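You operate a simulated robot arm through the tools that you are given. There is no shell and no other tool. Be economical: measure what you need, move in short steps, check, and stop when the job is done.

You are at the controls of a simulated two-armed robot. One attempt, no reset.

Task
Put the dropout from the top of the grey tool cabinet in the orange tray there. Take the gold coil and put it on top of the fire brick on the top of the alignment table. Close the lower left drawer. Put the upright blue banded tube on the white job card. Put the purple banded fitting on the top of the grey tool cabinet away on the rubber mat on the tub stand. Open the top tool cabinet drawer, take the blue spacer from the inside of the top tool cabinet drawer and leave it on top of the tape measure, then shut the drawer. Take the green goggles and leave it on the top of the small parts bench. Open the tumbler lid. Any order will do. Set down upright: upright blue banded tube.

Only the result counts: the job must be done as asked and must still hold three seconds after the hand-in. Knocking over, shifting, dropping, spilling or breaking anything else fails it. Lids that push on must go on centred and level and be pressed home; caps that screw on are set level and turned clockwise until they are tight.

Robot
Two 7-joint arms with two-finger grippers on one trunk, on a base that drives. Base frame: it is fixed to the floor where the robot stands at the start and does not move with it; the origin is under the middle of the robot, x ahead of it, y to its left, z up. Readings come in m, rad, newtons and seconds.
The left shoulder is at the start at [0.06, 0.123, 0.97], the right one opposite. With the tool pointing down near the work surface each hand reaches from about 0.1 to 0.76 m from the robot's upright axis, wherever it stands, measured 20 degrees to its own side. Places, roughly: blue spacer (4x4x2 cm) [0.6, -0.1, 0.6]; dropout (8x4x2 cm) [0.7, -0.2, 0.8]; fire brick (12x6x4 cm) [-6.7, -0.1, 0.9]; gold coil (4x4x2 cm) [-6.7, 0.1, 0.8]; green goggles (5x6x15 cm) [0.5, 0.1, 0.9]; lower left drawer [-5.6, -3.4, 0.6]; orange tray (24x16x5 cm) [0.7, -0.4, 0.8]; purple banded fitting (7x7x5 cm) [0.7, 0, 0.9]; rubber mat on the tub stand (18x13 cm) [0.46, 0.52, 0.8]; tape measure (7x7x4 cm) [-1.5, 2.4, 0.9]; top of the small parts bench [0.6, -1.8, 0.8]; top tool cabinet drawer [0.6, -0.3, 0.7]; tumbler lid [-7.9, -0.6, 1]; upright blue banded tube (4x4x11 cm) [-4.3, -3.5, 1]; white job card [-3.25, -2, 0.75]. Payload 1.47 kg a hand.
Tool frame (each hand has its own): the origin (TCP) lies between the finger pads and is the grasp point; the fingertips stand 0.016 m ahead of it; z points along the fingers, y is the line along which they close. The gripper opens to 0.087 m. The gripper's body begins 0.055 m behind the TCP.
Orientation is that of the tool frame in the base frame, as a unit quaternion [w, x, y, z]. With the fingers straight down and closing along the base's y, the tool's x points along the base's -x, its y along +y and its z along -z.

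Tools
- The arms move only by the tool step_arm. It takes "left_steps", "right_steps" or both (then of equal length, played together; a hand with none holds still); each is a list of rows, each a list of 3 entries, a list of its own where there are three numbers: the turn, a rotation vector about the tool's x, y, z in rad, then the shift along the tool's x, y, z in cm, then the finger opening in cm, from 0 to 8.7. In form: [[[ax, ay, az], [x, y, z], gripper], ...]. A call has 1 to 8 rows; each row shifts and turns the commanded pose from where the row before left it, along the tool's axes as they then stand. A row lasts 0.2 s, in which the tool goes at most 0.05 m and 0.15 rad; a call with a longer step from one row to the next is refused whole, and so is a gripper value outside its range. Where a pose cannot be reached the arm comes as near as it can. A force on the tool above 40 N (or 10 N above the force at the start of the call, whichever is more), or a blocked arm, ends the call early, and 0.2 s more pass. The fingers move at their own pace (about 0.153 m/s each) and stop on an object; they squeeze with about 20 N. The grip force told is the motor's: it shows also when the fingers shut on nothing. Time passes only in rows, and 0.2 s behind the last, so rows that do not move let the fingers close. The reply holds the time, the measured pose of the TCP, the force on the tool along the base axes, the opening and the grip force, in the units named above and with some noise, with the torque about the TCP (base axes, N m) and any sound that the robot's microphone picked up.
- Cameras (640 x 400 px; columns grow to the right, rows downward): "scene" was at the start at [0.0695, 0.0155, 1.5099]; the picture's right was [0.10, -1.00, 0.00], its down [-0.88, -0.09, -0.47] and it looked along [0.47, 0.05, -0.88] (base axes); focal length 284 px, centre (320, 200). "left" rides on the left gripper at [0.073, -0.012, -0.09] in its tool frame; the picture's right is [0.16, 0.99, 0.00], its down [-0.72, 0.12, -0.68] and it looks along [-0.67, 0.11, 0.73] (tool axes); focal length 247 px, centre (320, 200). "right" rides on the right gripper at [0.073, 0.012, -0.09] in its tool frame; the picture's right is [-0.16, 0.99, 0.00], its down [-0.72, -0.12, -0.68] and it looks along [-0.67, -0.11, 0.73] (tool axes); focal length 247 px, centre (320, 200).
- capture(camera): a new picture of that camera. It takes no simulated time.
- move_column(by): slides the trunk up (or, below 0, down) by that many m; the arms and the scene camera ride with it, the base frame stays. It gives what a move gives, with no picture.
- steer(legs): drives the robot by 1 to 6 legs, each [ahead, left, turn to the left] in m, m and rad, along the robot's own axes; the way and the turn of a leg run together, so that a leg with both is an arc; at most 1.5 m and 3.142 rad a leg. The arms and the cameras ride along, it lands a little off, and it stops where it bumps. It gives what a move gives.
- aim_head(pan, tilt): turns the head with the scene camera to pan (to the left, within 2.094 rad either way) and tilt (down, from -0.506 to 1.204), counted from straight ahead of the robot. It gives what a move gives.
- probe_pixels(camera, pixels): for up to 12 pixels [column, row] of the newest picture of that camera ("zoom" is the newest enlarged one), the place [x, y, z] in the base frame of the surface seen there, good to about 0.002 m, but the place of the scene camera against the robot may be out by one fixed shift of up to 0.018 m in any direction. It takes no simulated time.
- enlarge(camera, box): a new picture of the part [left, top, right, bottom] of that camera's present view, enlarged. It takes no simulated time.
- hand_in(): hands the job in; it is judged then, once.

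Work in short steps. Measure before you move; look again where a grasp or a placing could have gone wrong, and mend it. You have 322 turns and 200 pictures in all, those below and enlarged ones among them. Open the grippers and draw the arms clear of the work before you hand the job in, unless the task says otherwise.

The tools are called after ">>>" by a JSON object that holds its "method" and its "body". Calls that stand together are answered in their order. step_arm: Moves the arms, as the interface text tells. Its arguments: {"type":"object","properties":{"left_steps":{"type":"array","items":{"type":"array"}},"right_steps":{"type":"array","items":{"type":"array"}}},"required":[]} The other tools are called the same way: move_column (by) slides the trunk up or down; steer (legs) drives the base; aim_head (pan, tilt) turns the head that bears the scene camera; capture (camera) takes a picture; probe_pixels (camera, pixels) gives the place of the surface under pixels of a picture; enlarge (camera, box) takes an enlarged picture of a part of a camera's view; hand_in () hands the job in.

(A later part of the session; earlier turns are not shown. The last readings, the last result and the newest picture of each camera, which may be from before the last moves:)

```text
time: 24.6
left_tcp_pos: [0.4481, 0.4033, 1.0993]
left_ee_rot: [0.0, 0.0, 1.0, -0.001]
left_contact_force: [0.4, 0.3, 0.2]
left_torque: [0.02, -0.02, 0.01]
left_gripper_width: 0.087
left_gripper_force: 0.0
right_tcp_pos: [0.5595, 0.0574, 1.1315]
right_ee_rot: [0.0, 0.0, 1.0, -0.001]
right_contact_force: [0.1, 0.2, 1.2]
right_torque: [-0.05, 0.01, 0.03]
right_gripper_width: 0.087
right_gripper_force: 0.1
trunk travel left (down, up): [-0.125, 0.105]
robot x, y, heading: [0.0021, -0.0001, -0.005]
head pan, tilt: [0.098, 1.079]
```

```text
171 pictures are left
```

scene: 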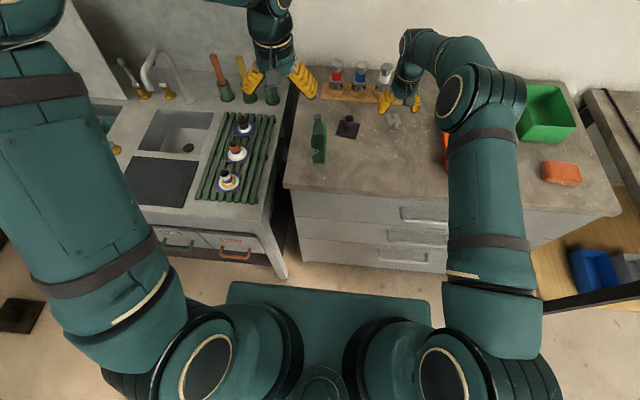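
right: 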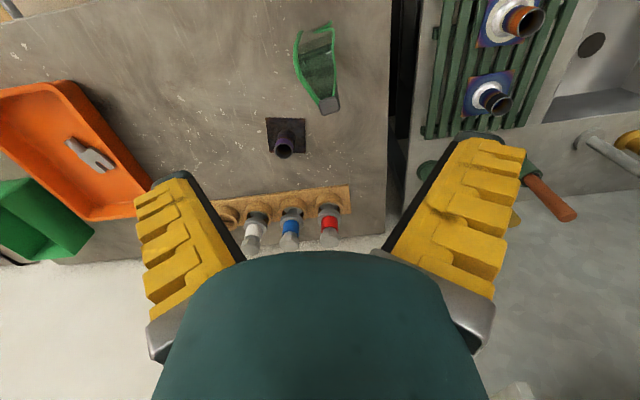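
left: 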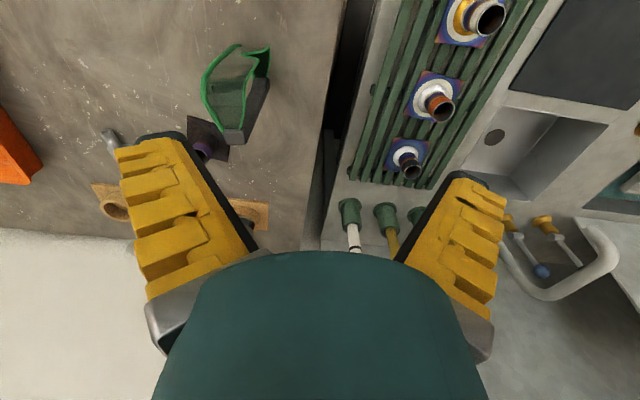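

Goggles lie straight below (318,70). I descend to z≈1.01, check, then go on.

>>> {"method": "step_arm", "body": {"right_steps": [[[0, 0, 0], [0, 0, 4], 8.7], [[0, 0, 0], [0, 0, 4], 8.7], [[0, 0, 0], [0, 0, 3], 8.7], [[0, 0, 0], [0, 0, 0], 8.7]]}}

>>> {"method": "capture", "body": {"camera": "right"}}

```text
time: 25.6
left_tcp_pos: [0.4495, 0.4018, 1.099]
left_ee_rot: [0.001, 0.001, 1.0, 0.0]
left_contact_force: [-0.4, -0.5, 0.7]
left_torque: [-0.03, 0.01, -0.02]
left_gripper_width: 0.0871
left_gripper_force: 0.0
right_tcp_pos: [0.5608, 0.0554, 1.0207]
right_ee_rot: [0.0, 0.002, 1.0, 0.0]
right_contact_force: [0.3, -0.3, 0.7]
right_torque: [0.0, -0.02, -0.02]
right_gripper_width: 0.0869
right_gripper_force: 0.1
trunk travel left (down, up): [-0.125, 0.105]
robot x, y, heading: [-0.0013, 0.0002, 0.001]
head pan, tilt: [0.098, 1.079]
```

```text
170 pictures are left
```

right: 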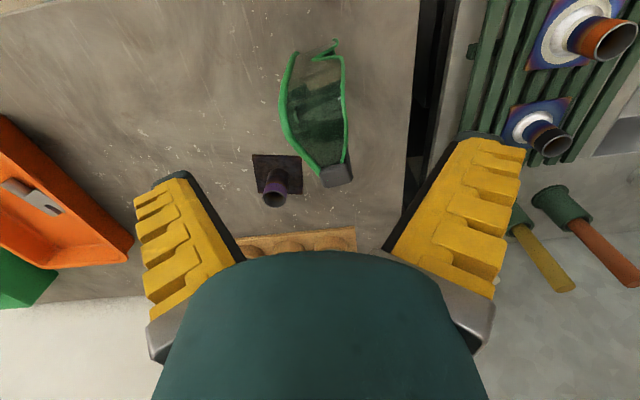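

Centred; I descend to z≈0.955 and close.

>>> {"method": "step_arm", "body": {"right_steps": [[[0, 0, 0], [0, 0.2, 3.5], 8.7], [[0, 0, 0], [0, 0, 3], 8.7], [[0, 0, 0], [0, 0, 0], 5.5], [[0, 0, 0], [0, 0, 0], 2], [[0, 0, 0], [0, 0, 0], 0], [[0, 0, 0], [0, 0, 0], 0]]}}

>>> {"method": "capture", "body": {"camera": "right"}}

```text
time: 27.0
left_tcp_pos: [0.4483, 0.4017, 1.0999]
left_ee_rot: [0.001, 0.0, 1.0, 0.0]
left_contact_force: [0.1, 0.2, -0.2]
left_torque: [0.01, -0.02, 0.01]
left_gripper_width: 0.087
left_gripper_force: 0.2
right_tcp_pos: [0.5608, 0.0577, 0.9568]
right_ee_rot: [0.001, -0.001, 1.0, 0.0]
right_contact_force: [0.0, -0.4, -1.1]
right_torque: [0.0, -0.01, 0.01]
right_gripper_width: 0.0
right_gripper_force: 19.9
trunk travel left (down, up): [-0.125, 0.105]
robot x, y, heading: [0.0013, 0.0022, -0.001]
head pan, tilt: [0.098, 1.079]
```

```text
169 pictures are left
```

right: 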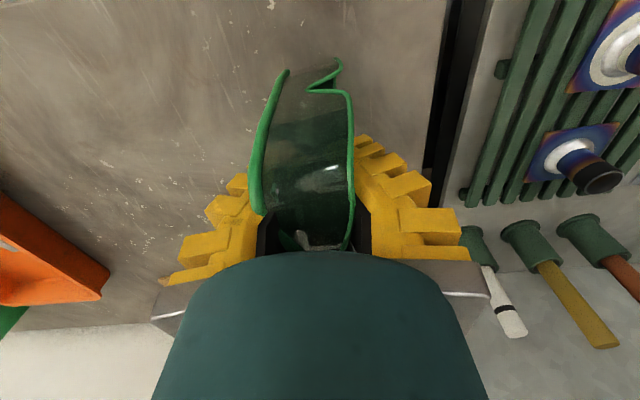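

The fingers met in the hollow between the lens (x≲0.54) and the grey bar (x 0.575–0.59). I open, move 2.2 cm forward and 0.8 cm left to grip the grey bar instead.

>>> {"method": "step_arm", "body": {"right_steps": [[[0, 0, 0], [0, 0, 0], 5], [[0, 0, 0], [0, 0, 0], 8.7], [[0, 0, 0], [0, 0, 0], 8.7], [[0, 0, 0], [-2.2, 0.8, 0], 8.7], [[0, 0, 0], [0, 0, 0], 8.7]]}}

>>> {"method": "capture", "body": {"camera": "right"}}

>>> {"method": "enlarge", "body": {"camera": "scene", "box": [280, 80, 380, 180]}}

```text
time: 28.2
left_tcp_pos: [0.4483, 0.4016, 1.0996]
left_ee_rot: [0.0, 0.0, 1.0, 0.0]
left_contact_force: [-0.2, -0.3, 0.2]
left_torque: [-0.01, -0.01, 0.01]
left_gripper_width: 0.0872
left_gripper_force: 0.2
right_tcp_pos: [0.5833, 0.0659, 0.9555]
right_ee_rot: [0.0, 0.0, 1.0, 0.0]
right_contact_force: [0.6, 0.0, 0.8]
right_torque: [0.0, 0.01, -0.02]
right_gripper_width: 0.0868
right_gripper_force: 0.0
trunk travel left (down, up): [-0.125, 0.105]
robot x, y, heading: [0.0005, 0.004, -0.001]
head pan, tilt: [0.098, 1.079]
```

```text
168 pictures are left
```

right: 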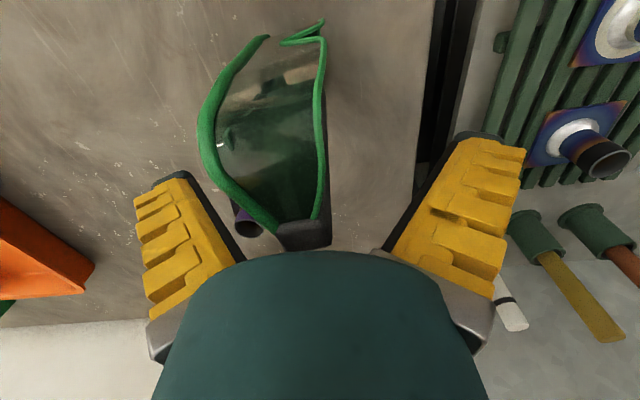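

```text
4.00 times, centred on (330, 130) of scene
```

zoom: 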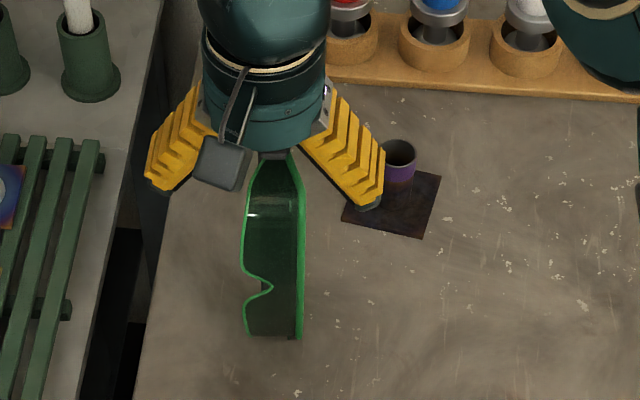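

>>> {"method": "probe_pixels", "body": {"camera": "right", "pixels": [[290, 240], [303, 232], [322, 240], [280, 232], [328, 230], [303, 246]]}}

```text
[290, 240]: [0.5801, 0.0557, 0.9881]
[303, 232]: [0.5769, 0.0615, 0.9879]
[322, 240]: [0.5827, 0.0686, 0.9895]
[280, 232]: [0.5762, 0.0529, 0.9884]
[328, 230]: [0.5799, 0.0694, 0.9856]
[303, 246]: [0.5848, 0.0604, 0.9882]
```

The grey block spans y 0.052–0.070; I shift 5 mm right and close on it.

>>> {"method": "step_arm", "body": {"right_steps": [[[0, 0, 0], [0, -0.5, 0], 8.7], [[0, 0, 0], [0, 0, 0], 5], [[0, 0, 0], [0, 0, 0], 2.5], [[0, 0, 0], [0, 0, 0], 0], [[0, 0, 0], [0, 0, 0], 0], [[0, 0, 0], [0, 0, 0], 0]]}}

>>> {"method": "capture", "body": {"camera": "right"}}

```text
time: 29.6
left_tcp_pos: [0.4473, 0.4011, 1.099]
left_ee_rot: [0.001, 0.0, 1.0, -0.001]
left_contact_force: [0.7, 0.0, 0.0]
left_torque: [-0.02, -0.03, -0.01]
left_gripper_width: 0.087
left_gripper_force: 0.2
right_tcp_pos: [0.5839, 0.0597, 0.9571]
right_ee_rot: [0.0, 0.0, 1.0, -0.001]
right_contact_force: [-0.6, -0.1, 3.4]
right_torque: [-0.05, 0.26, 0.1]
right_gripper_width: 0.0109
right_gripper_force: 19.7
trunk travel left (down, up): [-0.125, 0.105]
robot x, y, heading: [0.0003, -0.0033, 0.002]
head pan, tilt: [0.098, 1.079]
```

```text
166 pictures are left
```

right: 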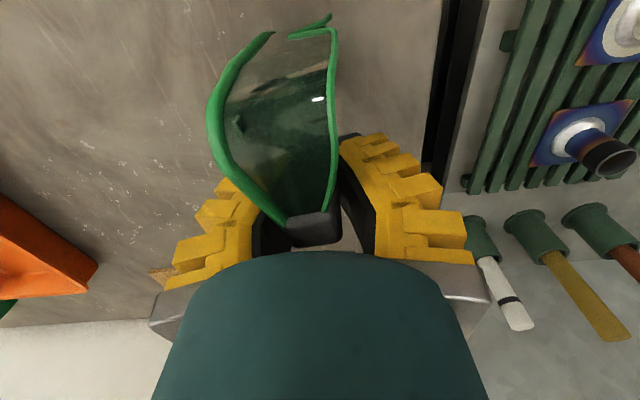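

Gripping the bar at 1.1 cm. I lift straight up and look.

>>> {"method": "step_arm", "body": {"right_steps": [[[0, 0, 0], [0, 0, -1], 0], [[0, 0, 0], [0, 0, -2], 0], [[0, 0, 0], [0, 0, -3], 0], [[0, 0, 0], [0, 0, -3], 0], [[0, 0, 0], [0, 0, 0], 0]]}}

>>> {"method": "capture", "body": {"camera": "right"}}

```text
time: 30.8
left_tcp_pos: [0.448, 0.4013, 1.0995]
left_ee_rot: [0.0, 0.0, 1.0, -0.001]
left_contact_force: [0.1, -0.5, 0.5]
left_torque: [-0.02, 0.0, 0.0]
left_gripper_width: 0.087
left_gripper_force: 0.0
right_tcp_pos: [0.5834, 0.0602, 1.0471]
right_ee_rot: [0.001, 0.0, 1.0, 0.0]
right_contact_force: [0.7, 0.0, 0.1]
right_torque: [0.01, -0.05, 0.0]
right_gripper_width: 0.0092
right_gripper_force: 19.8
trunk travel left (down, up): [-0.125, 0.105]
robot x, y, heading: [-0.002, 0.0026, -0.002]
head pan, tilt: [0.098, 1.079]
```

```text
165 pictures are left
```

right: 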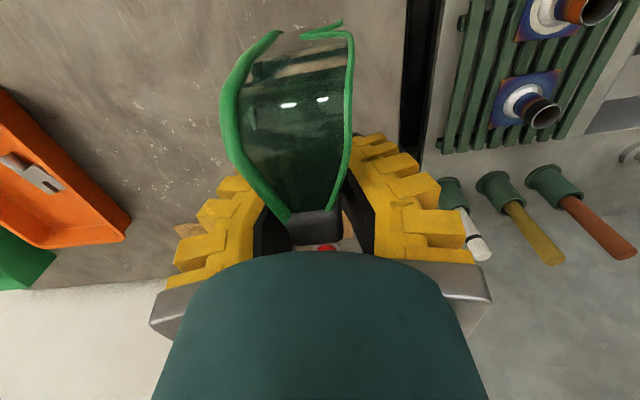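

Goggles held firmly. I carry them back to the right side out of the way.

>>> {"method": "step_arm", "body": {"right_steps": [[[0, 0, 0], [0, 0, -4], 0], [[0, 0, 0], [0, 0, -4], 0], [[0, 0, 0], [2, -4.3, 0], 0], [[0, 0, 0], [2, -4.3, 0], 0], [[0, 0, 0], [2, -4.3, 0], 0], [[0, 0, 0], [2, -4.3, 0], 0], [[0, 0, 0], [2, -4.3, 0], 0], [[0, 0, 0], [2, -4.3, 0], 0]]}}

>>> {"method": "step_arm", "body": {"left_steps": [[[0, 0, 0], [-2.2, -4.1, 0], 8.7], [[0, 0, 0], [-2.2, -4.1, 0], 8.7], [[0, 0, 0], [-2.2, -4.1, 0], 8.7], [[0, 0, 0], [-2.2, -4.1, 0], 8.7], [[0, 0, 0], [-2.2, -4.1, 0], 8.7], [[0, 0, 0], [-2.2, -4.1, 0], 8.7], [[0, 0, 0], [-2.2, -4.1, 0], 7], [[0, 0, 0], [-2.2, -4.1, 0], 6]], "right_steps": [[[0, 0, 0], [2, -3, 0], 0], [[0, 0, 0], [2, -3, 0], 0], [[0, 0, 0], [2, 0, 0], 0], [[0, 0, 0], [0, 0, 0], 0], [[0, 0, 0], [0, 0, 0], 0], [[0, 0, 0], [0, 0, 0], 0], [[0, 0, 0], [0, 0, 0], 0], [[0, 0, 0], [0, 0, 0], 0]]}}

>>> {"method": "step_arm", "body": {"left_steps": [[[0, 0, 0], [-2.1, -4.1, 0], 5], [[0, 0, 0], [-2, -4, 2], 5], [[0, 0, 0], [0, 0, 4], 5], [[0, 0, 0], [0, 0, 3], 5]]}}

>>> {"method": "capture", "body": {"camera": "left"}}

```text
time: 32.6
left_tcp_pos: [0.449, 0.4014, 1.101]
left_ee_rot: [0.0, 0.001, 1.0, 0.001]
left_contact_force: [0.8, -0.4, 0.3]
left_torque: [-0.01, -0.03, -0.04]
left_gripper_width: 0.0868
left_gripper_force: 0.0
right_tcp_pos: [0.4635, -0.1981, 1.1259]
right_ee_rot: [0.001, 0.0, 1.0, 0.001]
right_contact_force: [0.7, -0.7, -0.7]
right_torque: [0.04, -0.03, -0.01]
right_gripper_width: 0.0095
right_gripper_force: 20.3
trunk travel left (down, up): [-0.125, 0.105]
robot x, y, heading: [0.0034, -0.0015, 0.003]
head pan, tilt: [0.098, 1.079]
```

```text
time: 34.4
left_tcp_pos: [0.6245, 0.0728, 1.1006]
left_ee_rot: [0.0, 0.0, 1.0, 0.0]
left_contact_force: [0.0, -0.9, -0.1]
left_torque: [0.03, 0.02, -0.02]
left_gripper_width: 0.0646
left_gripper_force: 3.8
right_tcp_pos: [0.4044, -0.2558, 1.1246]
right_ee_rot: [-0.001, 0.001, 1.0, 0.0]
right_contact_force: [-0.1, -0.8, -0.8]
right_torque: [0.03, 0.02, 0.02]
right_gripper_width: 0.0089
right_gripper_force: 19.6
trunk travel left (down, up): [-0.125, 0.105]
robot x, y, heading: [-0.0014, 0.0002, 0.007]
head pan, tilt: [0.098, 1.079]
```

```text
time: 35.4
left_tcp_pos: [0.667, -0.008, 1.0109]
left_ee_rot: [0.0, 0.0, 1.0, 0.0]
left_contact_force: [-0.4, 0.3, 0.1]
left_torque: [-0.05, 0.01, 0.01]
left_gripper_width: 0.0551
left_gripper_force: 3.7
right_tcp_pos: [0.4046, -0.2553, 1.1249]
right_ee_rot: [0.0, 0.0, 1.0, 0.0]
right_contact_force: [-0.6, 0.7, -0.9]
right_torque: [0.04, 0.0, 0.03]
right_gripper_width: 0.0091
right_gripper_force: 19.8
trunk travel left (down, up): [-0.125, 0.105]
robot x, y, heading: [0.0005, -0.001, 0.0]
head pan, tilt: [0.098, 1.079]
```

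```text
164 pictures are left
```

left: 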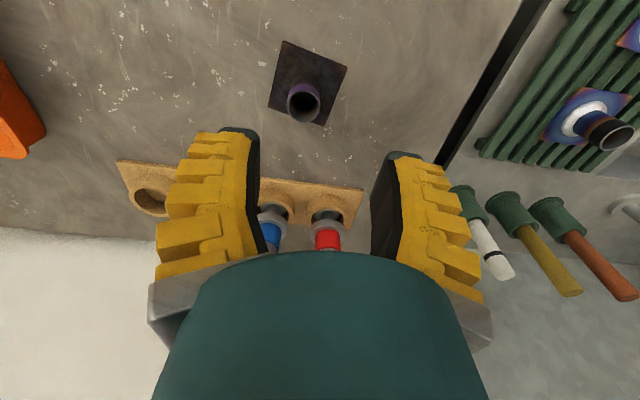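

Fitting is nearly below (tube mouth px 303,105). I probe rim and flange.

>>> {"method": "probe_pixels", "body": {"camera": "left", "pixels": [[289, 105], [320, 106], [304, 88], [305, 122], [286, 55], [340, 75], [275, 105], [325, 122], [320, 220], [348, 200]]}}

>>> {"method": "enlarge", "body": {"camera": "left", "box": [250, 30, 370, 130]}}

```text
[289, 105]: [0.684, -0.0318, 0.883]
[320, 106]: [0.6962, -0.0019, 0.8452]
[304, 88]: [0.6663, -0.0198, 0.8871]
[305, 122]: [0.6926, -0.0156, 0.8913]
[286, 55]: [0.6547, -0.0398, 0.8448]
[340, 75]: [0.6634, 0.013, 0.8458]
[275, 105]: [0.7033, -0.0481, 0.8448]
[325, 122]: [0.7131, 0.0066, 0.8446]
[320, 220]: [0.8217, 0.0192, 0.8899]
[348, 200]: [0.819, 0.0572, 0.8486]
```

```text
4.00 times, centred on (310, 80) of left
```

zoom: 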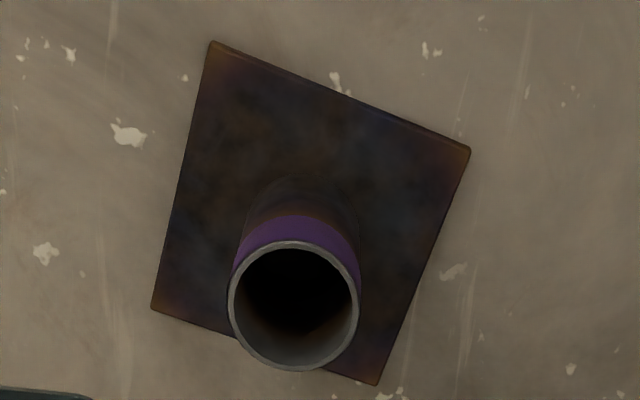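

Tube centre ≈ (0.680,-0.016), top 0.891. I align and lower in two stages.

>>> {"method": "step_arm", "body": {"left_steps": [[[0, 0, 0], [-1.3, -0.8, 3], 5.5], [[0, 0, 0], [0, 0, 4], 5.5], [[0, 0, 0], [0, 0, 3], 5.5], [[0, 0, 0], [0, 0, 0], 5.5]]}}

>>> {"method": "capture", "body": {"camera": "left"}}

```text
time: 36.4
left_tcp_pos: [0.6779, -0.015, 0.9089]
left_ee_rot: [0.0, 0.0, 1.0, 0.0]
left_contact_force: [0.5, -0.1, 0.3]
left_torque: [0.01, -0.01, -0.01]
left_gripper_width: 0.0598
left_gripper_force: 4.1
right_tcp_pos: [0.4023, -0.2555, 1.1254]
right_ee_rot: [0.0, 0.0, 1.0, 0.0]
right_contact_force: [0.3, 0.2, -0.7]
right_torque: [0.01, 0.01, -0.03]
right_gripper_width: 0.0086
right_gripper_force: 20.1
trunk travel left (down, up): [-0.125, 0.105]
robot x, y, heading: [-0.0012, -0.0037, 0.002]
head pan, tilt: [0.098, 1.079]
```

```text
162 pictures are left
```

left: 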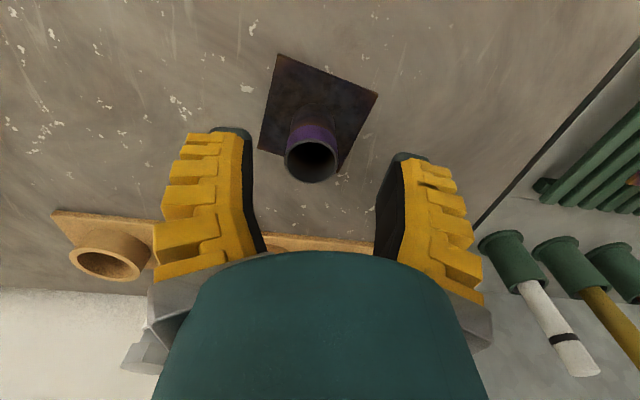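

>>> {"method": "probe_pixels", "body": {"camera": "left", "pixels": [[287, 158], [336, 158], [311, 140], [311, 182], [300, 133], [311, 110]]}}

```text
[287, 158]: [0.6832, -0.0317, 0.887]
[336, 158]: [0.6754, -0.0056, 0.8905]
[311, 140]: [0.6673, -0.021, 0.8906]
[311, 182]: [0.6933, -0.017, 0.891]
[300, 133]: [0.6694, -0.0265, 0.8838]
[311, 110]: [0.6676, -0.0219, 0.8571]
```

Centre (0.680,-0.019). I correct by 3.5 mm, lower 3.7 cm, close.

>>> {"method": "step_arm", "body": {"left_steps": [[[0, 0, 0], [-0.2, -0.35, 0], 5.5], [[0, 0, 0], [0, 0, 2], 5.5], [[0, 0, 0], [0, 0, 1.7], 5.5], [[0, 0, 0], [0, 0, 0], 3], [[0, 0, 0], [0, 0, 0], 0], [[0, 0, 0], [0, 0, 0], 0], [[0, 0, 0], [0, 0, 0], 0]]}}

>>> {"method": "capture", "body": {"camera": "left"}}

```text
time: 38.0
left_tcp_pos: [0.6816, -0.0199, 0.8729]
left_ee_rot: [0.0, 0.0, 1.0, -0.001]
left_contact_force: [0.3, 0.3, 3.6]
left_torque: [-0.05, 0.14, 0.02]
left_gripper_width: 0.0232
left_gripper_force: 20.2
right_tcp_pos: [0.4041, -0.2563, 1.125]
right_ee_rot: [0.0, 0.0, 1.0, -0.001]
right_contact_force: [-0.6, 0.6, -0.5]
right_torque: [0.01, -0.02, 0.0]
right_gripper_width: 0.0087
right_gripper_force: 19.3
trunk travel left (down, up): [-0.125, 0.105]
robot x, y, heading: [-0.0044, -0.0031, -0.005]
head pan, tilt: [0.098, 1.079]
```

```text
161 pictures are left
```

left: 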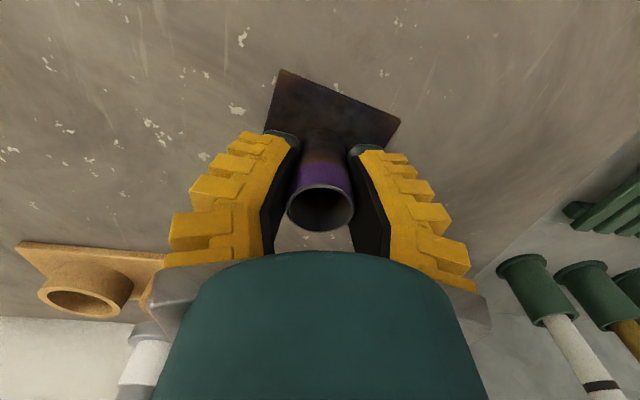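

Held at 2.3 cm. I lift it high and carry it toward the mat.

>>> {"method": "step_arm", "body": {"left_steps": [[[0, 0, 0], [0, 0, -2], 0], [[0, 0, 0], [0, 0, -4], 0], [[0, 0, 0], [0, 0, -4.5], 0], [[0, 0, 0], [0, 0, -4.5], 0], [[0, 0, 0], [0, 0, -3], 0], [[0, 0, 0], [1.8, 4.5, 0], 0], [[0, 0, 0], [1.8, 4.5, 0], 0], [[0, 0, 0], [1.8, 4.5, 0], 0]]}}

>>> {"method": "step_arm", "body": {"left_steps": [[[0, 0, 0], [1.8, 4.5, 0], 0], [[0, 0, 0], [1.8, 4.5, 0], 0], [[0, 0, 0], [1.8, 4.5, 0], 0], [[0, 0, 0], [1.8, 4.5, 0], 0], [[0, 0, 0], [1.8, 4.5, 0], 0], [[0, 0, 0], [1.8, 4.5, 0], 0], [[0, 0, 0], [1.8, 4.5, 0], 0], [[0, 0, 0], [1.8, 4.5, 0], 0]]}}

>>> {"method": "capture", "body": {"camera": "left"}}

>>> {"method": "capture", "body": {"camera": "scene"}}

```text
time: 39.8
left_tcp_pos: [0.6269, 0.1192, 1.0511]
left_ee_rot: [0.0, 0.0, 1.0, -0.001]
left_contact_force: [0.5, 1.1, -1.7]
left_torque: [-0.01, -0.03, -0.02]
left_gripper_width: 0.0201
left_gripper_force: 20.1
right_tcp_pos: [0.4031, -0.2549, 1.1248]
right_ee_rot: [0.001, 0.0, 1.0, -0.001]
right_contact_force: [0.1, 0.4, 0.6]
right_torque: [-0.03, -0.02, 0.01]
right_gripper_width: 0.0082
right_gripper_force: 20.2
trunk travel left (down, up): [-0.125, 0.105]
robot x, y, heading: [-0.0023, -0.0021, 0.001]
head pan, tilt: [0.098, 1.079]
```

```text
time: 41.6
left_tcp_pos: [0.483, 0.4769, 1.0515]
left_ee_rot: [-0.001, 0.0, 1.0, -0.001]
left_contact_force: [0.1, 0.3, -1.5]
left_torque: [0.0, 0.02, -0.05]
left_gripper_width: 0.0198
left_gripper_force: 19.5
right_tcp_pos: [0.4027, -0.2552, 1.1247]
right_ee_rot: [-0.001, 0.0, 1.0, -0.001]
right_contact_force: [0.6, 0.1, -1.2]
right_torque: [-0.03, -0.05, 0.03]
right_gripper_width: 0.0081
right_gripper_force: 20.2
trunk travel left (down, up): [-0.125, 0.105]
robot x, y, heading: [0.0051, 0.0012, -0.002]
head pan, tilt: [0.098, 1.079]
```

```text
160 pictures are left
```

left: 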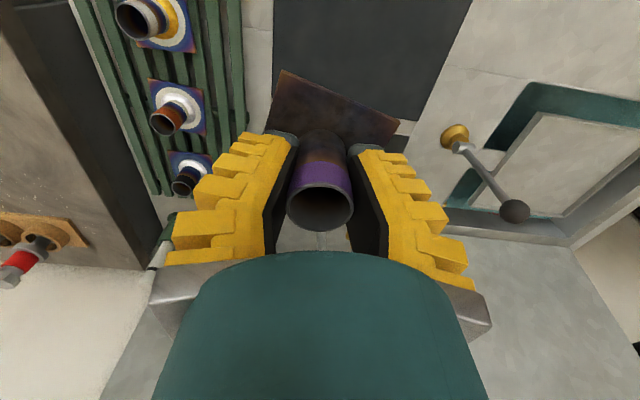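

```text
159 pictures are left
```

scene: 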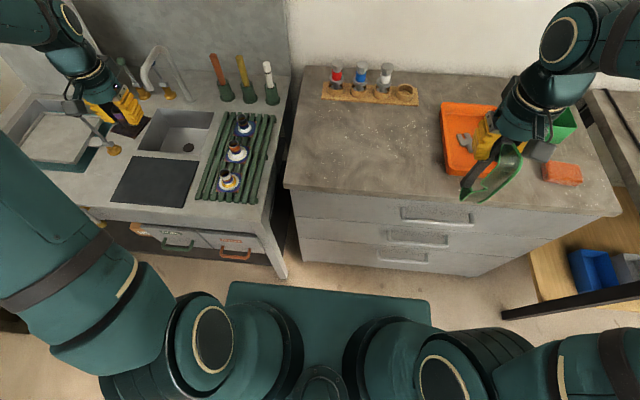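

The mat shows at left-cam px (273–470, 0–120). I probe its edges in both views.

>>> {"method": "probe_pixels", "body": {"camera": "left", "pixels": [[276, 20], [465, 20], [425, 112], [273, 60], [440, 80], [370, 40]]}}

>>> {"method": "probe_pixels", "body": {"camera": "scene", "pixels": [[155, 182], [137, 158], [195, 161], [112, 203], [182, 207], [155, 182]]}}

```text
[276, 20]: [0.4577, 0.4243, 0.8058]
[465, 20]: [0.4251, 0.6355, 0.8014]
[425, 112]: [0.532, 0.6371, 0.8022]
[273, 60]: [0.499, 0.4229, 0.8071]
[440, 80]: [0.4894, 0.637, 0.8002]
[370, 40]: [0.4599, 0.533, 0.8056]
```

```text
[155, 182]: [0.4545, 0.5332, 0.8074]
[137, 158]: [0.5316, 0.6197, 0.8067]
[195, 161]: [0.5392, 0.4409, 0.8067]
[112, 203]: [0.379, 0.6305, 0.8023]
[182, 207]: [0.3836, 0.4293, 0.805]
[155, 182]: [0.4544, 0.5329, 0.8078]
```

Mat top 0.806, centre ≈(0.46,0.52). I centre over it and lower to just above.

>>> {"method": "step_arm", "body": {"left_steps": [[[0, 0, 0], [2.3, 4.3, 0], 0], [[0, 0, 0], [0, 0, 4.5], 0], [[0, 0, 0], [0, 0, 4.5], 0], [[0, 0, 0], [0, 0, 4.5], 0], [[0, 0, 0], [0, 0, 4], 0], [[0, 0, 0], [0, 0, 2.5], 0], [[0, 0, 0], [0, 0, 0], 0]]}}

>>> {"method": "capture", "body": {"camera": "left"}}

```text
time: 43.2
left_tcp_pos: [0.4604, 0.5215, 0.8528]
left_ee_rot: [0.001, 0.001, 1.0, 0.0]
left_contact_force: [-1.0, 1.0, -1.2]
left_torque: [0.0, 0.0, -0.02]
left_gripper_width: 0.0194
left_gripper_force: 20.2
right_tcp_pos: [0.4017, -0.2561, 1.1254]
right_ee_rot: [-0.001, 0.0, 1.0, 0.0]
right_contact_force: [-0.5, 0.1, -1.6]
right_torque: [0.01, -0.01, 0.01]
right_gripper_width: 0.0079
right_gripper_force: 20.1
trunk travel left (down, up): [-0.125, 0.105]
robot x, y, heading: [-0.0023, -0.0005, 0.002]
head pan, tilt: [0.098, 1.079]
```

```text
158 pictures are left
```

left: 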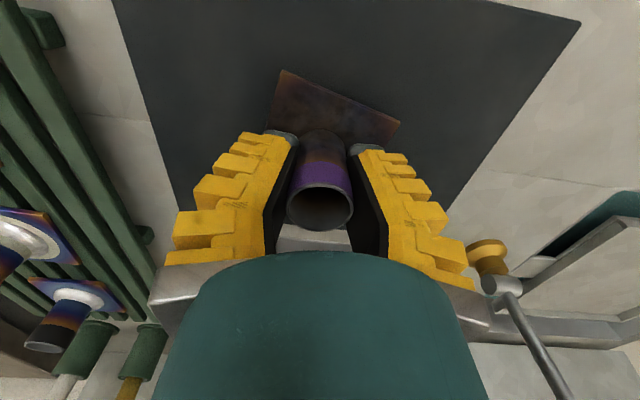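

Good position; lower the last ~1 cm and release.

>>> {"method": "step_arm", "body": {"left_steps": [[[0, 0, 0], [0, 0, 0.6], 0], [[0, 0, 0], [0, 0, 0.3], 0], [[0, 0, 0], [0, 0, 0], 0]]}}

```text
time: 44.0
left_tcp_pos: [0.4604, 0.5201, 0.8432]
left_ee_rot: [0.0, 0.001, 1.0, 0.0]
left_contact_force: [1.0, -1.0, -1.3]
left_torque: [-0.01, -0.01, 0.01]
left_gripper_width: 0.0195
left_gripper_force: 19.6
right_tcp_pos: [0.4028, -0.2553, 1.1253]
right_ee_rot: [0.0, 0.0, 1.0, 0.0]
right_contact_force: [0.2, -0.7, -0.3]
right_torque: [0.0, -0.05, 0.0]
right_gripper_width: 0.0081
right_gripper_force: 19.4
trunk travel left (down, up): [-0.125, 0.105]
robot x, y, heading: [0.0005, 0.0006, -0.003]
head pan, tilt: [0.098, 1.079]
```

No contact yet (still −1.3 N weight); I go down 2 mm more at a time.

>>> {"method": "step_arm", "body": {"left_steps": [[[0, 0, 0], [0, 0, 0.2], 0], [[0, 0, 0], [0, 0, 0.15], 0], [[0, 0, 0], [0, 0, 0], 0]]}}

```text
time: 44.8
left_tcp_pos: [0.4593, 0.5196, 0.8399]
left_ee_rot: [0.0, 0.0, 1.0, 0.0]
left_contact_force: [-0.2, -0.3, -2.1]
left_torque: [0.02, -0.02, 0.02]
left_gripper_width: 0.0192
left_gripper_force: 20.2
right_tcp_pos: [0.4033, -0.2553, 1.1261]
right_ee_rot: [0.0, 0.0, 1.0, 0.0]
right_contact_force: [0.2, 0.2, 0.1]
right_torque: [0.01, 0.0, 0.0]
right_gripper_width: 0.0078
right_gripper_force: 20.0
trunk travel left (down, up): [-0.125, 0.105]
robot x, y, heading: [0.0018, 0.0027, -0.001]
head pan, tilt: [0.098, 1.079]
```

>>> {"method": "step_arm", "body": {"left_steps": [[[0, 0, 0], [0, 0, 0.2], 0], [[0, 0, 0], [0, 0, 0.2], 0], [[0, 0, 0], [0, 0, 0], 0]]}}

>>> {"method": "enlarge", "body": {"camera": "left", "box": [220, 40, 440, 180]}}

```text
time: 45.6
left_tcp_pos: [0.4598, 0.5192, 0.8381]
left_ee_rot: [0.001, -0.001, 1.0, 0.001]
left_contact_force: [3.3, 1.0, 11.8]
left_torque: [0.0, -0.03, 0.0]
left_gripper_width: 0.0219
left_gripper_force: 20.0
right_tcp_pos: [0.4034, -0.2569, 1.1255]
right_ee_rot: [0.0, 0.0, 1.0, 0.001]
right_contact_force: [-0.3, 0.2, 0.1]
right_torque: [0.0, -0.02, 0.0]
right_gripper_width: 0.0076
right_gripper_force: 19.9
trunk travel left (down, up): [-0.125, 0.105]
robot x, y, heading: [-0.0019, -0.0005, 0.001]
head pan, tilt: [0.098, 1.079]
```

```text
2.86 times, centred on (330, 110) of left
```

zoom: 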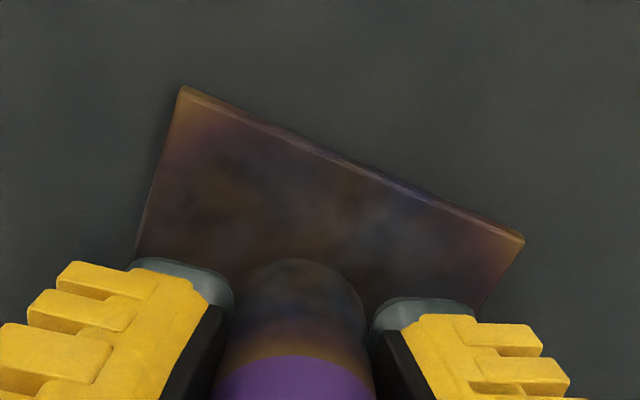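

Contact (11.8 N); the flange sits on the mat. Ease 1 mm, release and rise.

>>> {"method": "step_arm", "body": {"left_steps": [[[0, 0, 0], [0, 0, -0.1], 0], [[0, 0, 0], [0, 0, 0], 3.5], [[0, 0, 0], [0, 0, 0], 5.5], [[0, 0, 0], [0, 0, 0], 6], [[0, 0, 0], [0, 0, -4], 6], [[0, 0, 0], [0, 0, -4.5], 6], [[0, 0, 0], [0, 0, -4.5], 6], [[0, 0, 0], [0, 0, -4.5], 6]]}}

>>> {"method": "capture", "body": {"camera": "left"}}

```text
time: 47.4
left_tcp_pos: [0.4589, 0.5196, 1.0116]
left_ee_rot: [0.0, 0.0, 1.0, 0.0]
left_contact_force: [-0.7, -1.3, 0.1]
left_torque: [0.03, -0.01, 0.01]
left_gripper_width: 0.0646
left_gripper_force: 2.8
right_tcp_pos: [0.4035, -0.2568, 1.1262]
right_ee_rot: [0.0, 0.0, 1.0, 0.0]
right_contact_force: [-0.6, 0.4, -0.2]
right_torque: [0.02, -0.04, -0.01]
right_gripper_width: 0.0074
right_gripper_force: 20.1
trunk travel left (down, up): [-0.125, 0.105]
robot x, y, heading: [-0.0001, 0.0036, -0.002]
head pan, tilt: [0.098, 1.079]
```

```text
156 pictures are left
```

left: 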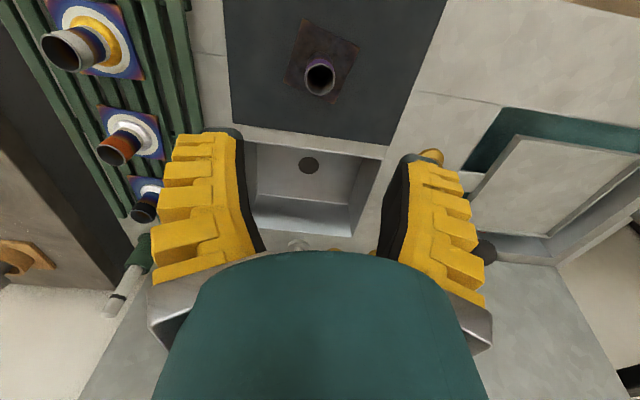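

Fitting is on the mat. Now the goggles' delivery: I pull the left arm in and look to the right for the bench.

>>> {"method": "step_arm", "body": {"left_steps": [[[0, 0, 0], [2, -4, -2], 8.7], [[0, 0, 0], [2, -4, -3], 8.7], [[0, 0, 0], [2, -4, -3], 8.7], [[0, 0, 0], [2, -4, -2], 8.7], [[0, 0, 0], [2, -4, 0], 8.7], [[0, 0, 0], [2, -4, 0], 8.7]]}}

>>> {"method": "aim_head", "body": {"pan": -1.0, "tilt": 0.7}}

>>> {"method": "capture", "body": {"camera": "scene"}}

>>> {"method": "enlarge", "body": {"camera": "right", "box": [160, 0, 480, 260]}}

```text
refused: row 2 steps farther than a row can; nothing moved
```

```text
time: 48.7
left_tcp_pos: [0.4595, 0.5199, 1.0109]
left_ee_rot: [0.0, 0.0, 1.0, 0.0]
left_contact_force: [0.4, 0.4, 0.2]
left_torque: [0.01, -0.01, -0.02]
left_gripper_width: 0.0646
left_gripper_force: 2.9
right_tcp_pos: [0.404, -0.2555, 1.1246]
right_ee_rot: [0.001, 0.0, 1.0, 0.0]
right_contact_force: [0.6, -0.3, -0.1]
right_torque: [0.01, -0.02, -0.02]
right_gripper_width: 0.007
right_gripper_force: 19.9
trunk travel left (down, up): [-0.125, 0.105]
robot x, y, heading: [-0.0029, -0.0025, -0.002]
head pan, tilt: [-1.0, 0.7]
```

```text
155 pictures are left
```

scene: 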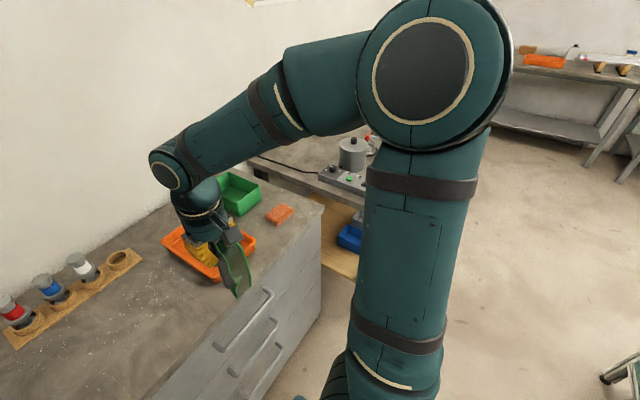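

```text
1.54 times, centred on (320, 130) of right
```

zoom: 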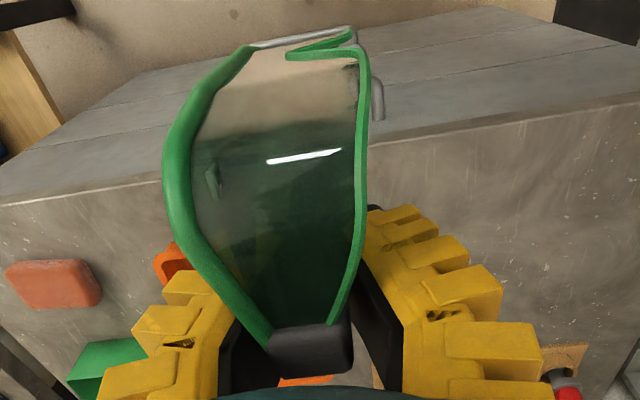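

Goggles still held. I retract the left arm, back off 0.25 m and strafe right 1.4 m, then look at the bench.

>>> {"method": "step_arm", "body": {"left_steps": [[[0, 0, 0], [1.5, -3.5, -3], 8.7], [[0, 0, 0], [1.5, -3.5, -3], 8.7], [[0, 0, 0], [1.5, -3.5, -3], 8.7], [[0, 0, 0], [1.5, -4.5, 0], 8.7], [[0, 0, 0], [1.5, -4.5, 0], 8.7], [[0, 0, 0], [1.5, -4.5, 0], 8.7]]}}

>>> {"method": "steer", "body": {"legs": [[-0.25, 0, 0], [0, -1.4, 0]]}}

>>> {"method": "aim_head", "body": {"pan": -0.25, "tilt": 0.8}}

>>> {"method": "capture", "body": {"camera": "scene"}}

```text
time: 50.1
left_tcp_pos: [0.3694, 0.2774, 1.1013]
left_ee_rot: [-0.001, 0.0, 1.0, 0.001]
left_contact_force: [0.6, -0.4, 0.2]
left_torque: [0.03, 0.03, -0.01]
left_gripper_width: 0.0867
left_gripper_force: 0.2
right_tcp_pos: [0.4034, -0.2564, 1.1251]
right_ee_rot: [0.0, 0.002, 1.0, 0.0]
right_contact_force: [0.2, -0.1, 0.2]
right_torque: [0.0, -0.04, -0.04]
right_gripper_width: 0.0069
right_gripper_force: 19.8
trunk travel left (down, up): [-0.125, 0.105]
robot x, y, heading: [-0.0021, -0.0021, -0.002]
head pan, tilt: [-1.0, 0.7]
```

```text
time: 64.0
left_tcp_pos: [0.1182, -1.123, 1.1]
left_ee_rot: [0.001, 0.004, 1.0, 0.0]
left_contact_force: [0.2, 0.2, -0.6]
left_torque: [0.03, 0.01, 0.0]
left_gripper_width: 0.0869
left_gripper_force: 0.0
right_tcp_pos: [0.1461, -1.6607, 1.1251]
right_ee_rot: [0.0, 0.004, 1.0, 0.0]
right_contact_force: [-1.1, -0.3, -0.7]
right_torque: [0.01, 0.02, -0.02]
right_gripper_width: 0.0061
right_gripper_force: 19.7
trunk travel left (down, up): [-0.125, 0.105]
robot x, y, heading: [-0.2539, -1.4001, -0.003]
head pan, tilt: [-1.0, 0.7]
```

```text
time: 65.1
left_tcp_pos: [0.1182, -1.125, 1.1004]
left_ee_rot: [0.0, 0.004, 1.0, 0.0]
left_contact_force: [0.6, -0.1, 0.1]
left_torque: [0.04, 0.03, 0.04]
left_gripper_width: 0.0868
left_gripper_force: 0.0
right_tcp_pos: [0.1461, -1.659, 1.1249]
right_ee_rot: [-0.001, 0.004, 1.0, -0.001]
right_contact_force: [-0.6, -0.4, -0.3]
right_torque: [-0.01, 0.0, -0.04]
right_gripper_width: 0.0062
right_gripper_force: 19.7
trunk travel left (down, up): [-0.125, 0.105]
robot x, y, heading: [-0.255, -1.4006, -0.006]
head pan, tilt: [-0.25, 0.799]
```

```text
153 pictures are left
```

scene: 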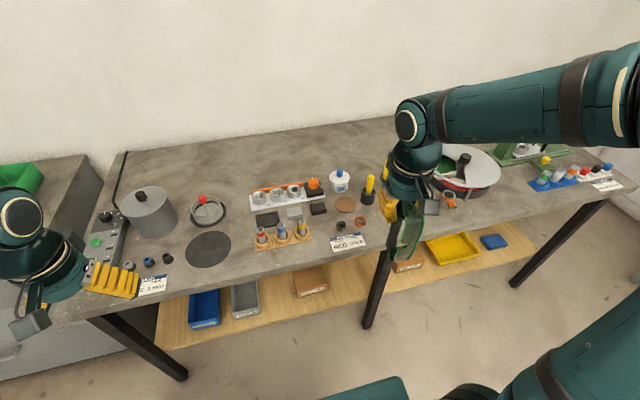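

Bench seen with items; I probe candidate clear spots: (330,155), (225,185), (330,262), (430,225).

>>> {"method": "probe_pixels", "body": {"camera": "scene", "pixels": [[330, 155], [250, 165], [290, 260], [430, 225], [208, 249], [345, 243], [275, 272], [400, 250], [180, 185], [460, 215], [340, 285], [265, 180]]}}

>>> {"method": "enlarge", "body": {"camera": "scene", "box": [200, 130, 520, 300]}}

```text
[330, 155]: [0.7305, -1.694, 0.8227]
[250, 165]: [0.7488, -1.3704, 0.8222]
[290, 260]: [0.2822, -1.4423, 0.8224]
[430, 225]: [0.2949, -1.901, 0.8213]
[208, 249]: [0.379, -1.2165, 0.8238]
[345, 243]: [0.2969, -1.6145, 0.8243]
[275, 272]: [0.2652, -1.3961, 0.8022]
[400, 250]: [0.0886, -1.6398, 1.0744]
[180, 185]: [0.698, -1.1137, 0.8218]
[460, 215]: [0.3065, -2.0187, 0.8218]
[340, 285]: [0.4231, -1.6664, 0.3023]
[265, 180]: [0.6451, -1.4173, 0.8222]
```

```text
2.00 times, centred on (360, 215) of scene
```

zoom: 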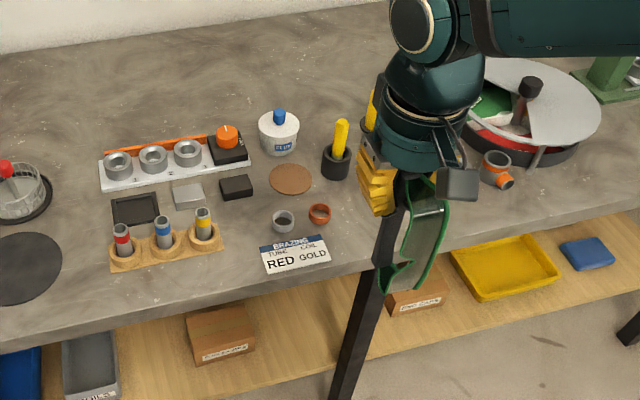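

I look through the right wrist camera at the area hidden behind the hand.

>>> {"method": "capture", "body": {"camera": "right"}}

>>> {"method": "capture", "body": {"camera": "left"}}

```text
151 pictures are left
```

right: 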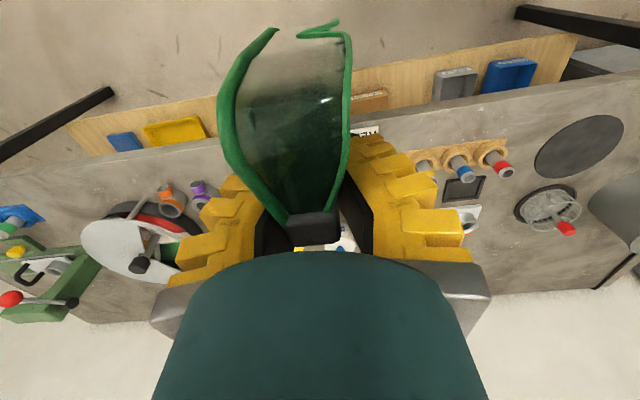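

```text
150 pictures are left
```

left: 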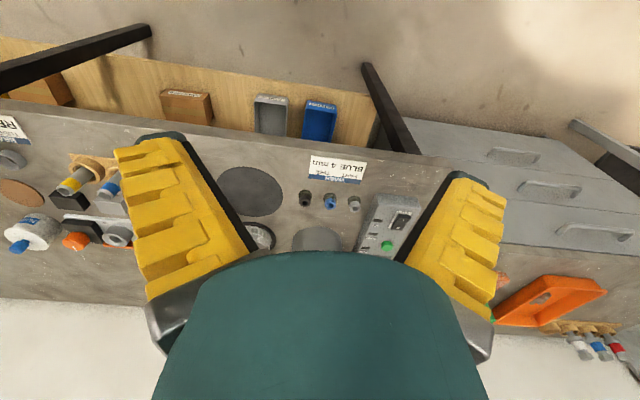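

There seems to be a wide clear area right of the orange tube, near px (510,205). I probe it.

>>> {"method": "probe_pixels", "body": {"camera": "scene", "pixels": [[510, 205], [500, 195], [530, 200], [450, 200], [490, 185], [545, 185], [520, 215], [515, 180]]}}

>>> {"method": "steer", "body": {"legs": [[0, -0.55, 0]]}}

>>> {"method": "capture", "body": {"camera": "scene"}}

```text
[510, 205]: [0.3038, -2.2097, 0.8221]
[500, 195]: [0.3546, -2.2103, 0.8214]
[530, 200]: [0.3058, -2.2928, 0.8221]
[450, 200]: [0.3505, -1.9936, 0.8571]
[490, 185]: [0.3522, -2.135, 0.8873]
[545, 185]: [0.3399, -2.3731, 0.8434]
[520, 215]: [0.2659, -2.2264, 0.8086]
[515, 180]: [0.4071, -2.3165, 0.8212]
```

```text
time: 70.4
left_tcp_pos: [0.112, -1.675, 1.1008]
left_ee_rot: [0.0, 0.004, 1.0, 0.0]
left_contact_force: [0.5, -0.1, 0.0]
left_torque: [0.0, -0.02, 0.01]
left_gripper_width: 0.0871
left_gripper_force: 0.1
right_tcp_pos: [0.1433, -2.2106, 1.1255]
right_ee_rot: [0.0, 0.003, 1.0, 0.0]
right_contact_force: [0.1, -0.1, -0.1]
right_torque: [-0.01, 0.0, -0.02]
right_gripper_width: 0.006
right_gripper_force: 20.1
trunk travel left (down, up): [-0.125, 0.105]
robot x, y, heading: [-0.2546, -1.9519, -0.007]
head pan, tilt: [-0.25, 0.799]
```

```text
149 pictures are left
```

scene: 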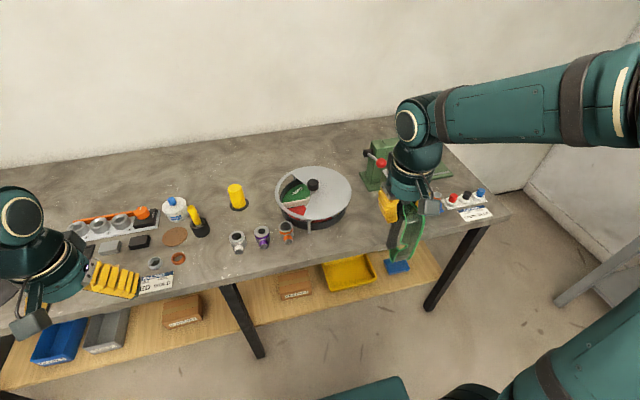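

Clear area around (365,215) between the round tray and the vise; I probe.

>>> {"method": "probe_pixels", "body": {"camera": "scene", "pixels": [[365, 215], [380, 205], [350, 225], [330, 245], [362, 195], [287, 233], [350, 210], [377, 230], [340, 218]]}}

>>> {"method": "enlarge", "body": {"camera": "scene", "box": [270, 140, 510, 290]}}

```text
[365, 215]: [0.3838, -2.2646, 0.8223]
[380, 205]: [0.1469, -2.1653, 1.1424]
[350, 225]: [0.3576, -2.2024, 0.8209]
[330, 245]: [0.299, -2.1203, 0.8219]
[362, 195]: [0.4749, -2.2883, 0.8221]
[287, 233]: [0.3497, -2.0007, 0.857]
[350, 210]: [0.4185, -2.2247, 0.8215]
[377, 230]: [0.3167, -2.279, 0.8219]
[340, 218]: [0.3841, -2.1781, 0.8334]
```

```text
2.67 times, centred on (390, 215) of scene
```

zoom: 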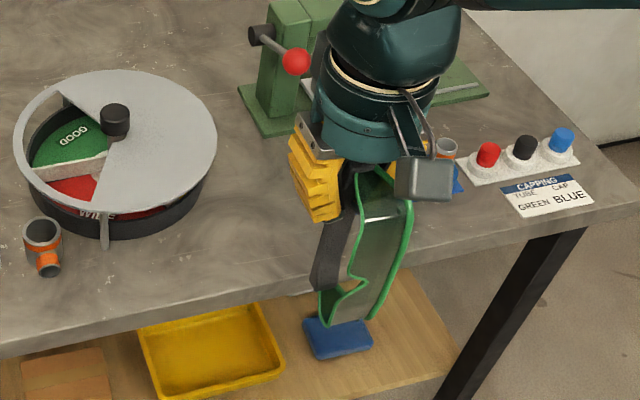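

Spot chosen: TCP (0.38,-2.245). I move there at height, then check before lowering.

>>> {"method": "step_arm", "body": {"right_steps": [[[0, 0, 0], [-4.7, -0.7, 0], 0], [[0, 0, 0], [-4.7, -0.7, 0], 0], [[0, 0, 0], [-4.7, -0.7, 0], 0], [[0, 0, 0], [-4.7, -0.7, 0], 0], [[0, 0, 0], [-4.7, -0.7, 0], 0], [[0, 0, 0], [0, 0, 4], 0], [[0, 0, 0], [0, 0, 4], 0]]}}

>>> {"method": "capture", "body": {"camera": "right"}}

>>> {"method": "capture", "body": {"camera": "scene"}}

```text
time: 72.0
left_tcp_pos: [0.1145, -1.6755, 1.1017]
left_ee_rot: [0.0, 0.002, 1.0, 0.0]
left_contact_force: [1.4, 1.0, 0.2]
left_torque: [0.04, 0.04, 0.0]
left_gripper_width: 0.0869
left_gripper_force: 0.0
right_tcp_pos: [0.3813, -2.2477, 1.0434]
right_ee_rot: [0.0, 0.004, 1.0, 0.0]
right_contact_force: [0.3, -0.9, -0.4]
right_torque: [-0.02, -0.01, 0.0]
right_gripper_width: 0.006
right_gripper_force: 20.1
trunk travel left (down, up): [-0.125, 0.105]
robot x, y, heading: [-0.26, -1.9513, -0.003]
head pan, tilt: [-0.25, 0.799]
```

```text
147 pictures are left
```

right: 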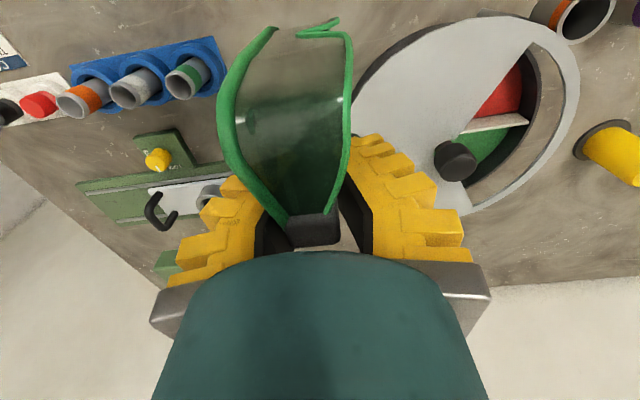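

```text
146 pictures are left
```

scene: 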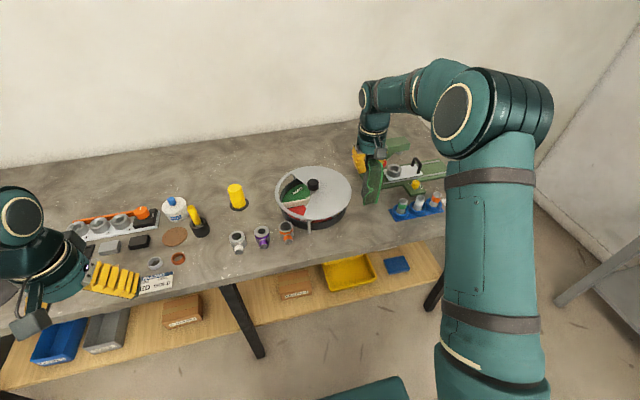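

I check the nearby vise and blue rack positions against the planned descent.

>>> {"method": "enlarge", "body": {"camera": "scene", "box": [330, 120, 450, 230]}}

>>> {"method": "probe_pixels", "body": {"camera": "scene", "pixels": [[370, 187], [376, 175], [384, 165], [395, 170], [415, 184], [398, 213], [402, 203], [350, 195], [362, 160], [375, 205], [385, 198]]}}

>>> {"method": "probe_pixels", "body": {"camera": "right", "pixels": [[185, 185], [215, 60], [205, 205], [165, 265], [157, 158], [135, 145], [370, 90], [222, 90]]}}

```text
3.64 times, centred on (390, 175) of scene
```

zoom: 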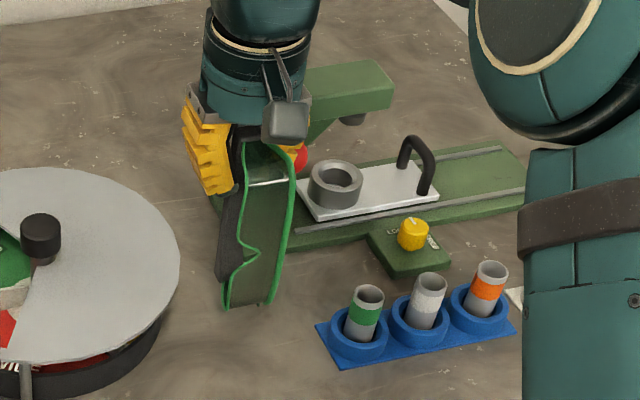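

```text
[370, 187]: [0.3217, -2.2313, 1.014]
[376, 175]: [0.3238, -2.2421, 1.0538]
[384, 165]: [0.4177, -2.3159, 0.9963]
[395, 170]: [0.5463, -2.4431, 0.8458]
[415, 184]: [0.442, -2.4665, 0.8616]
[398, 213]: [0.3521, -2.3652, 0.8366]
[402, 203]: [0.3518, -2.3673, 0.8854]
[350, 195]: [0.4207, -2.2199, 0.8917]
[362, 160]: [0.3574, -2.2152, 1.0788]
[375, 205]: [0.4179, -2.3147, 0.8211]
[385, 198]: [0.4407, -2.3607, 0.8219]
```

```text
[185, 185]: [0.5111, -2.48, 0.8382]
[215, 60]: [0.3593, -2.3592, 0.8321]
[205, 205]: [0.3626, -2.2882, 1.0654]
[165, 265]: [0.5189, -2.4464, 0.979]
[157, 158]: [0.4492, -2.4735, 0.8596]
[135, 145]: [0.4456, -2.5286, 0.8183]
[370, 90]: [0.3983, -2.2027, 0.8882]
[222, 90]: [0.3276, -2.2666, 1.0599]
```

A red lever ball is at (0.418,-2.316,0.996), so I pull 3 cm toward the robot for clearance, then lower to just above contact.

>>> {"method": "step_arm", "body": {"right_steps": [[[0, 0, 0], [2.8, 0.3, 0], 0], [[0, 0, 0], [0, 0, 4], 0], [[0, 0, 0], [0, 0, 3], 0], [[0, 0, 0], [0, 0, 1.8], 0], [[0, 0, 0], [0, 0, 0], 0]]}}

>>> {"method": "enlarge", "body": {"camera": "scene", "box": [330, 120, 450, 230]}}

```text
time: 73.2
left_tcp_pos: [0.1126, -1.6757, 1.1007]
left_ee_rot: [0.0, 0.003, 1.0, -0.001]
left_contact_force: [0.4, -0.9, 0.6]
left_torque: [0.02, -0.04, -0.01]
left_gripper_width: 0.0869
left_gripper_force: 0.0
right_tcp_pos: [0.3496, -2.2442, 0.9567]
right_ee_rot: [0.001, 0.003, 1.0, 0.0]
right_contact_force: [0.4, 0.8, -0.4]
right_torque: [0.01, -0.06, 0.0]
right_gripper_width: 0.006
right_gripper_force: 20.7
trunk travel left (down, up): [-0.125, 0.105]
robot x, y, heading: [-0.2558, -1.9518, -0.001]
head pan, tilt: [-0.25, 0.799]
```

```text
3.64 times, centred on (390, 175) of scene
```

zoom: 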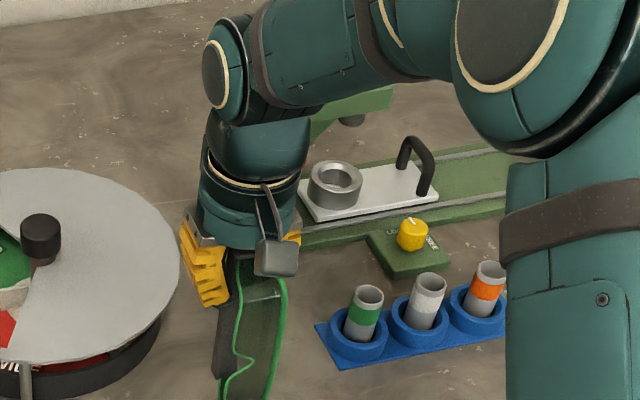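

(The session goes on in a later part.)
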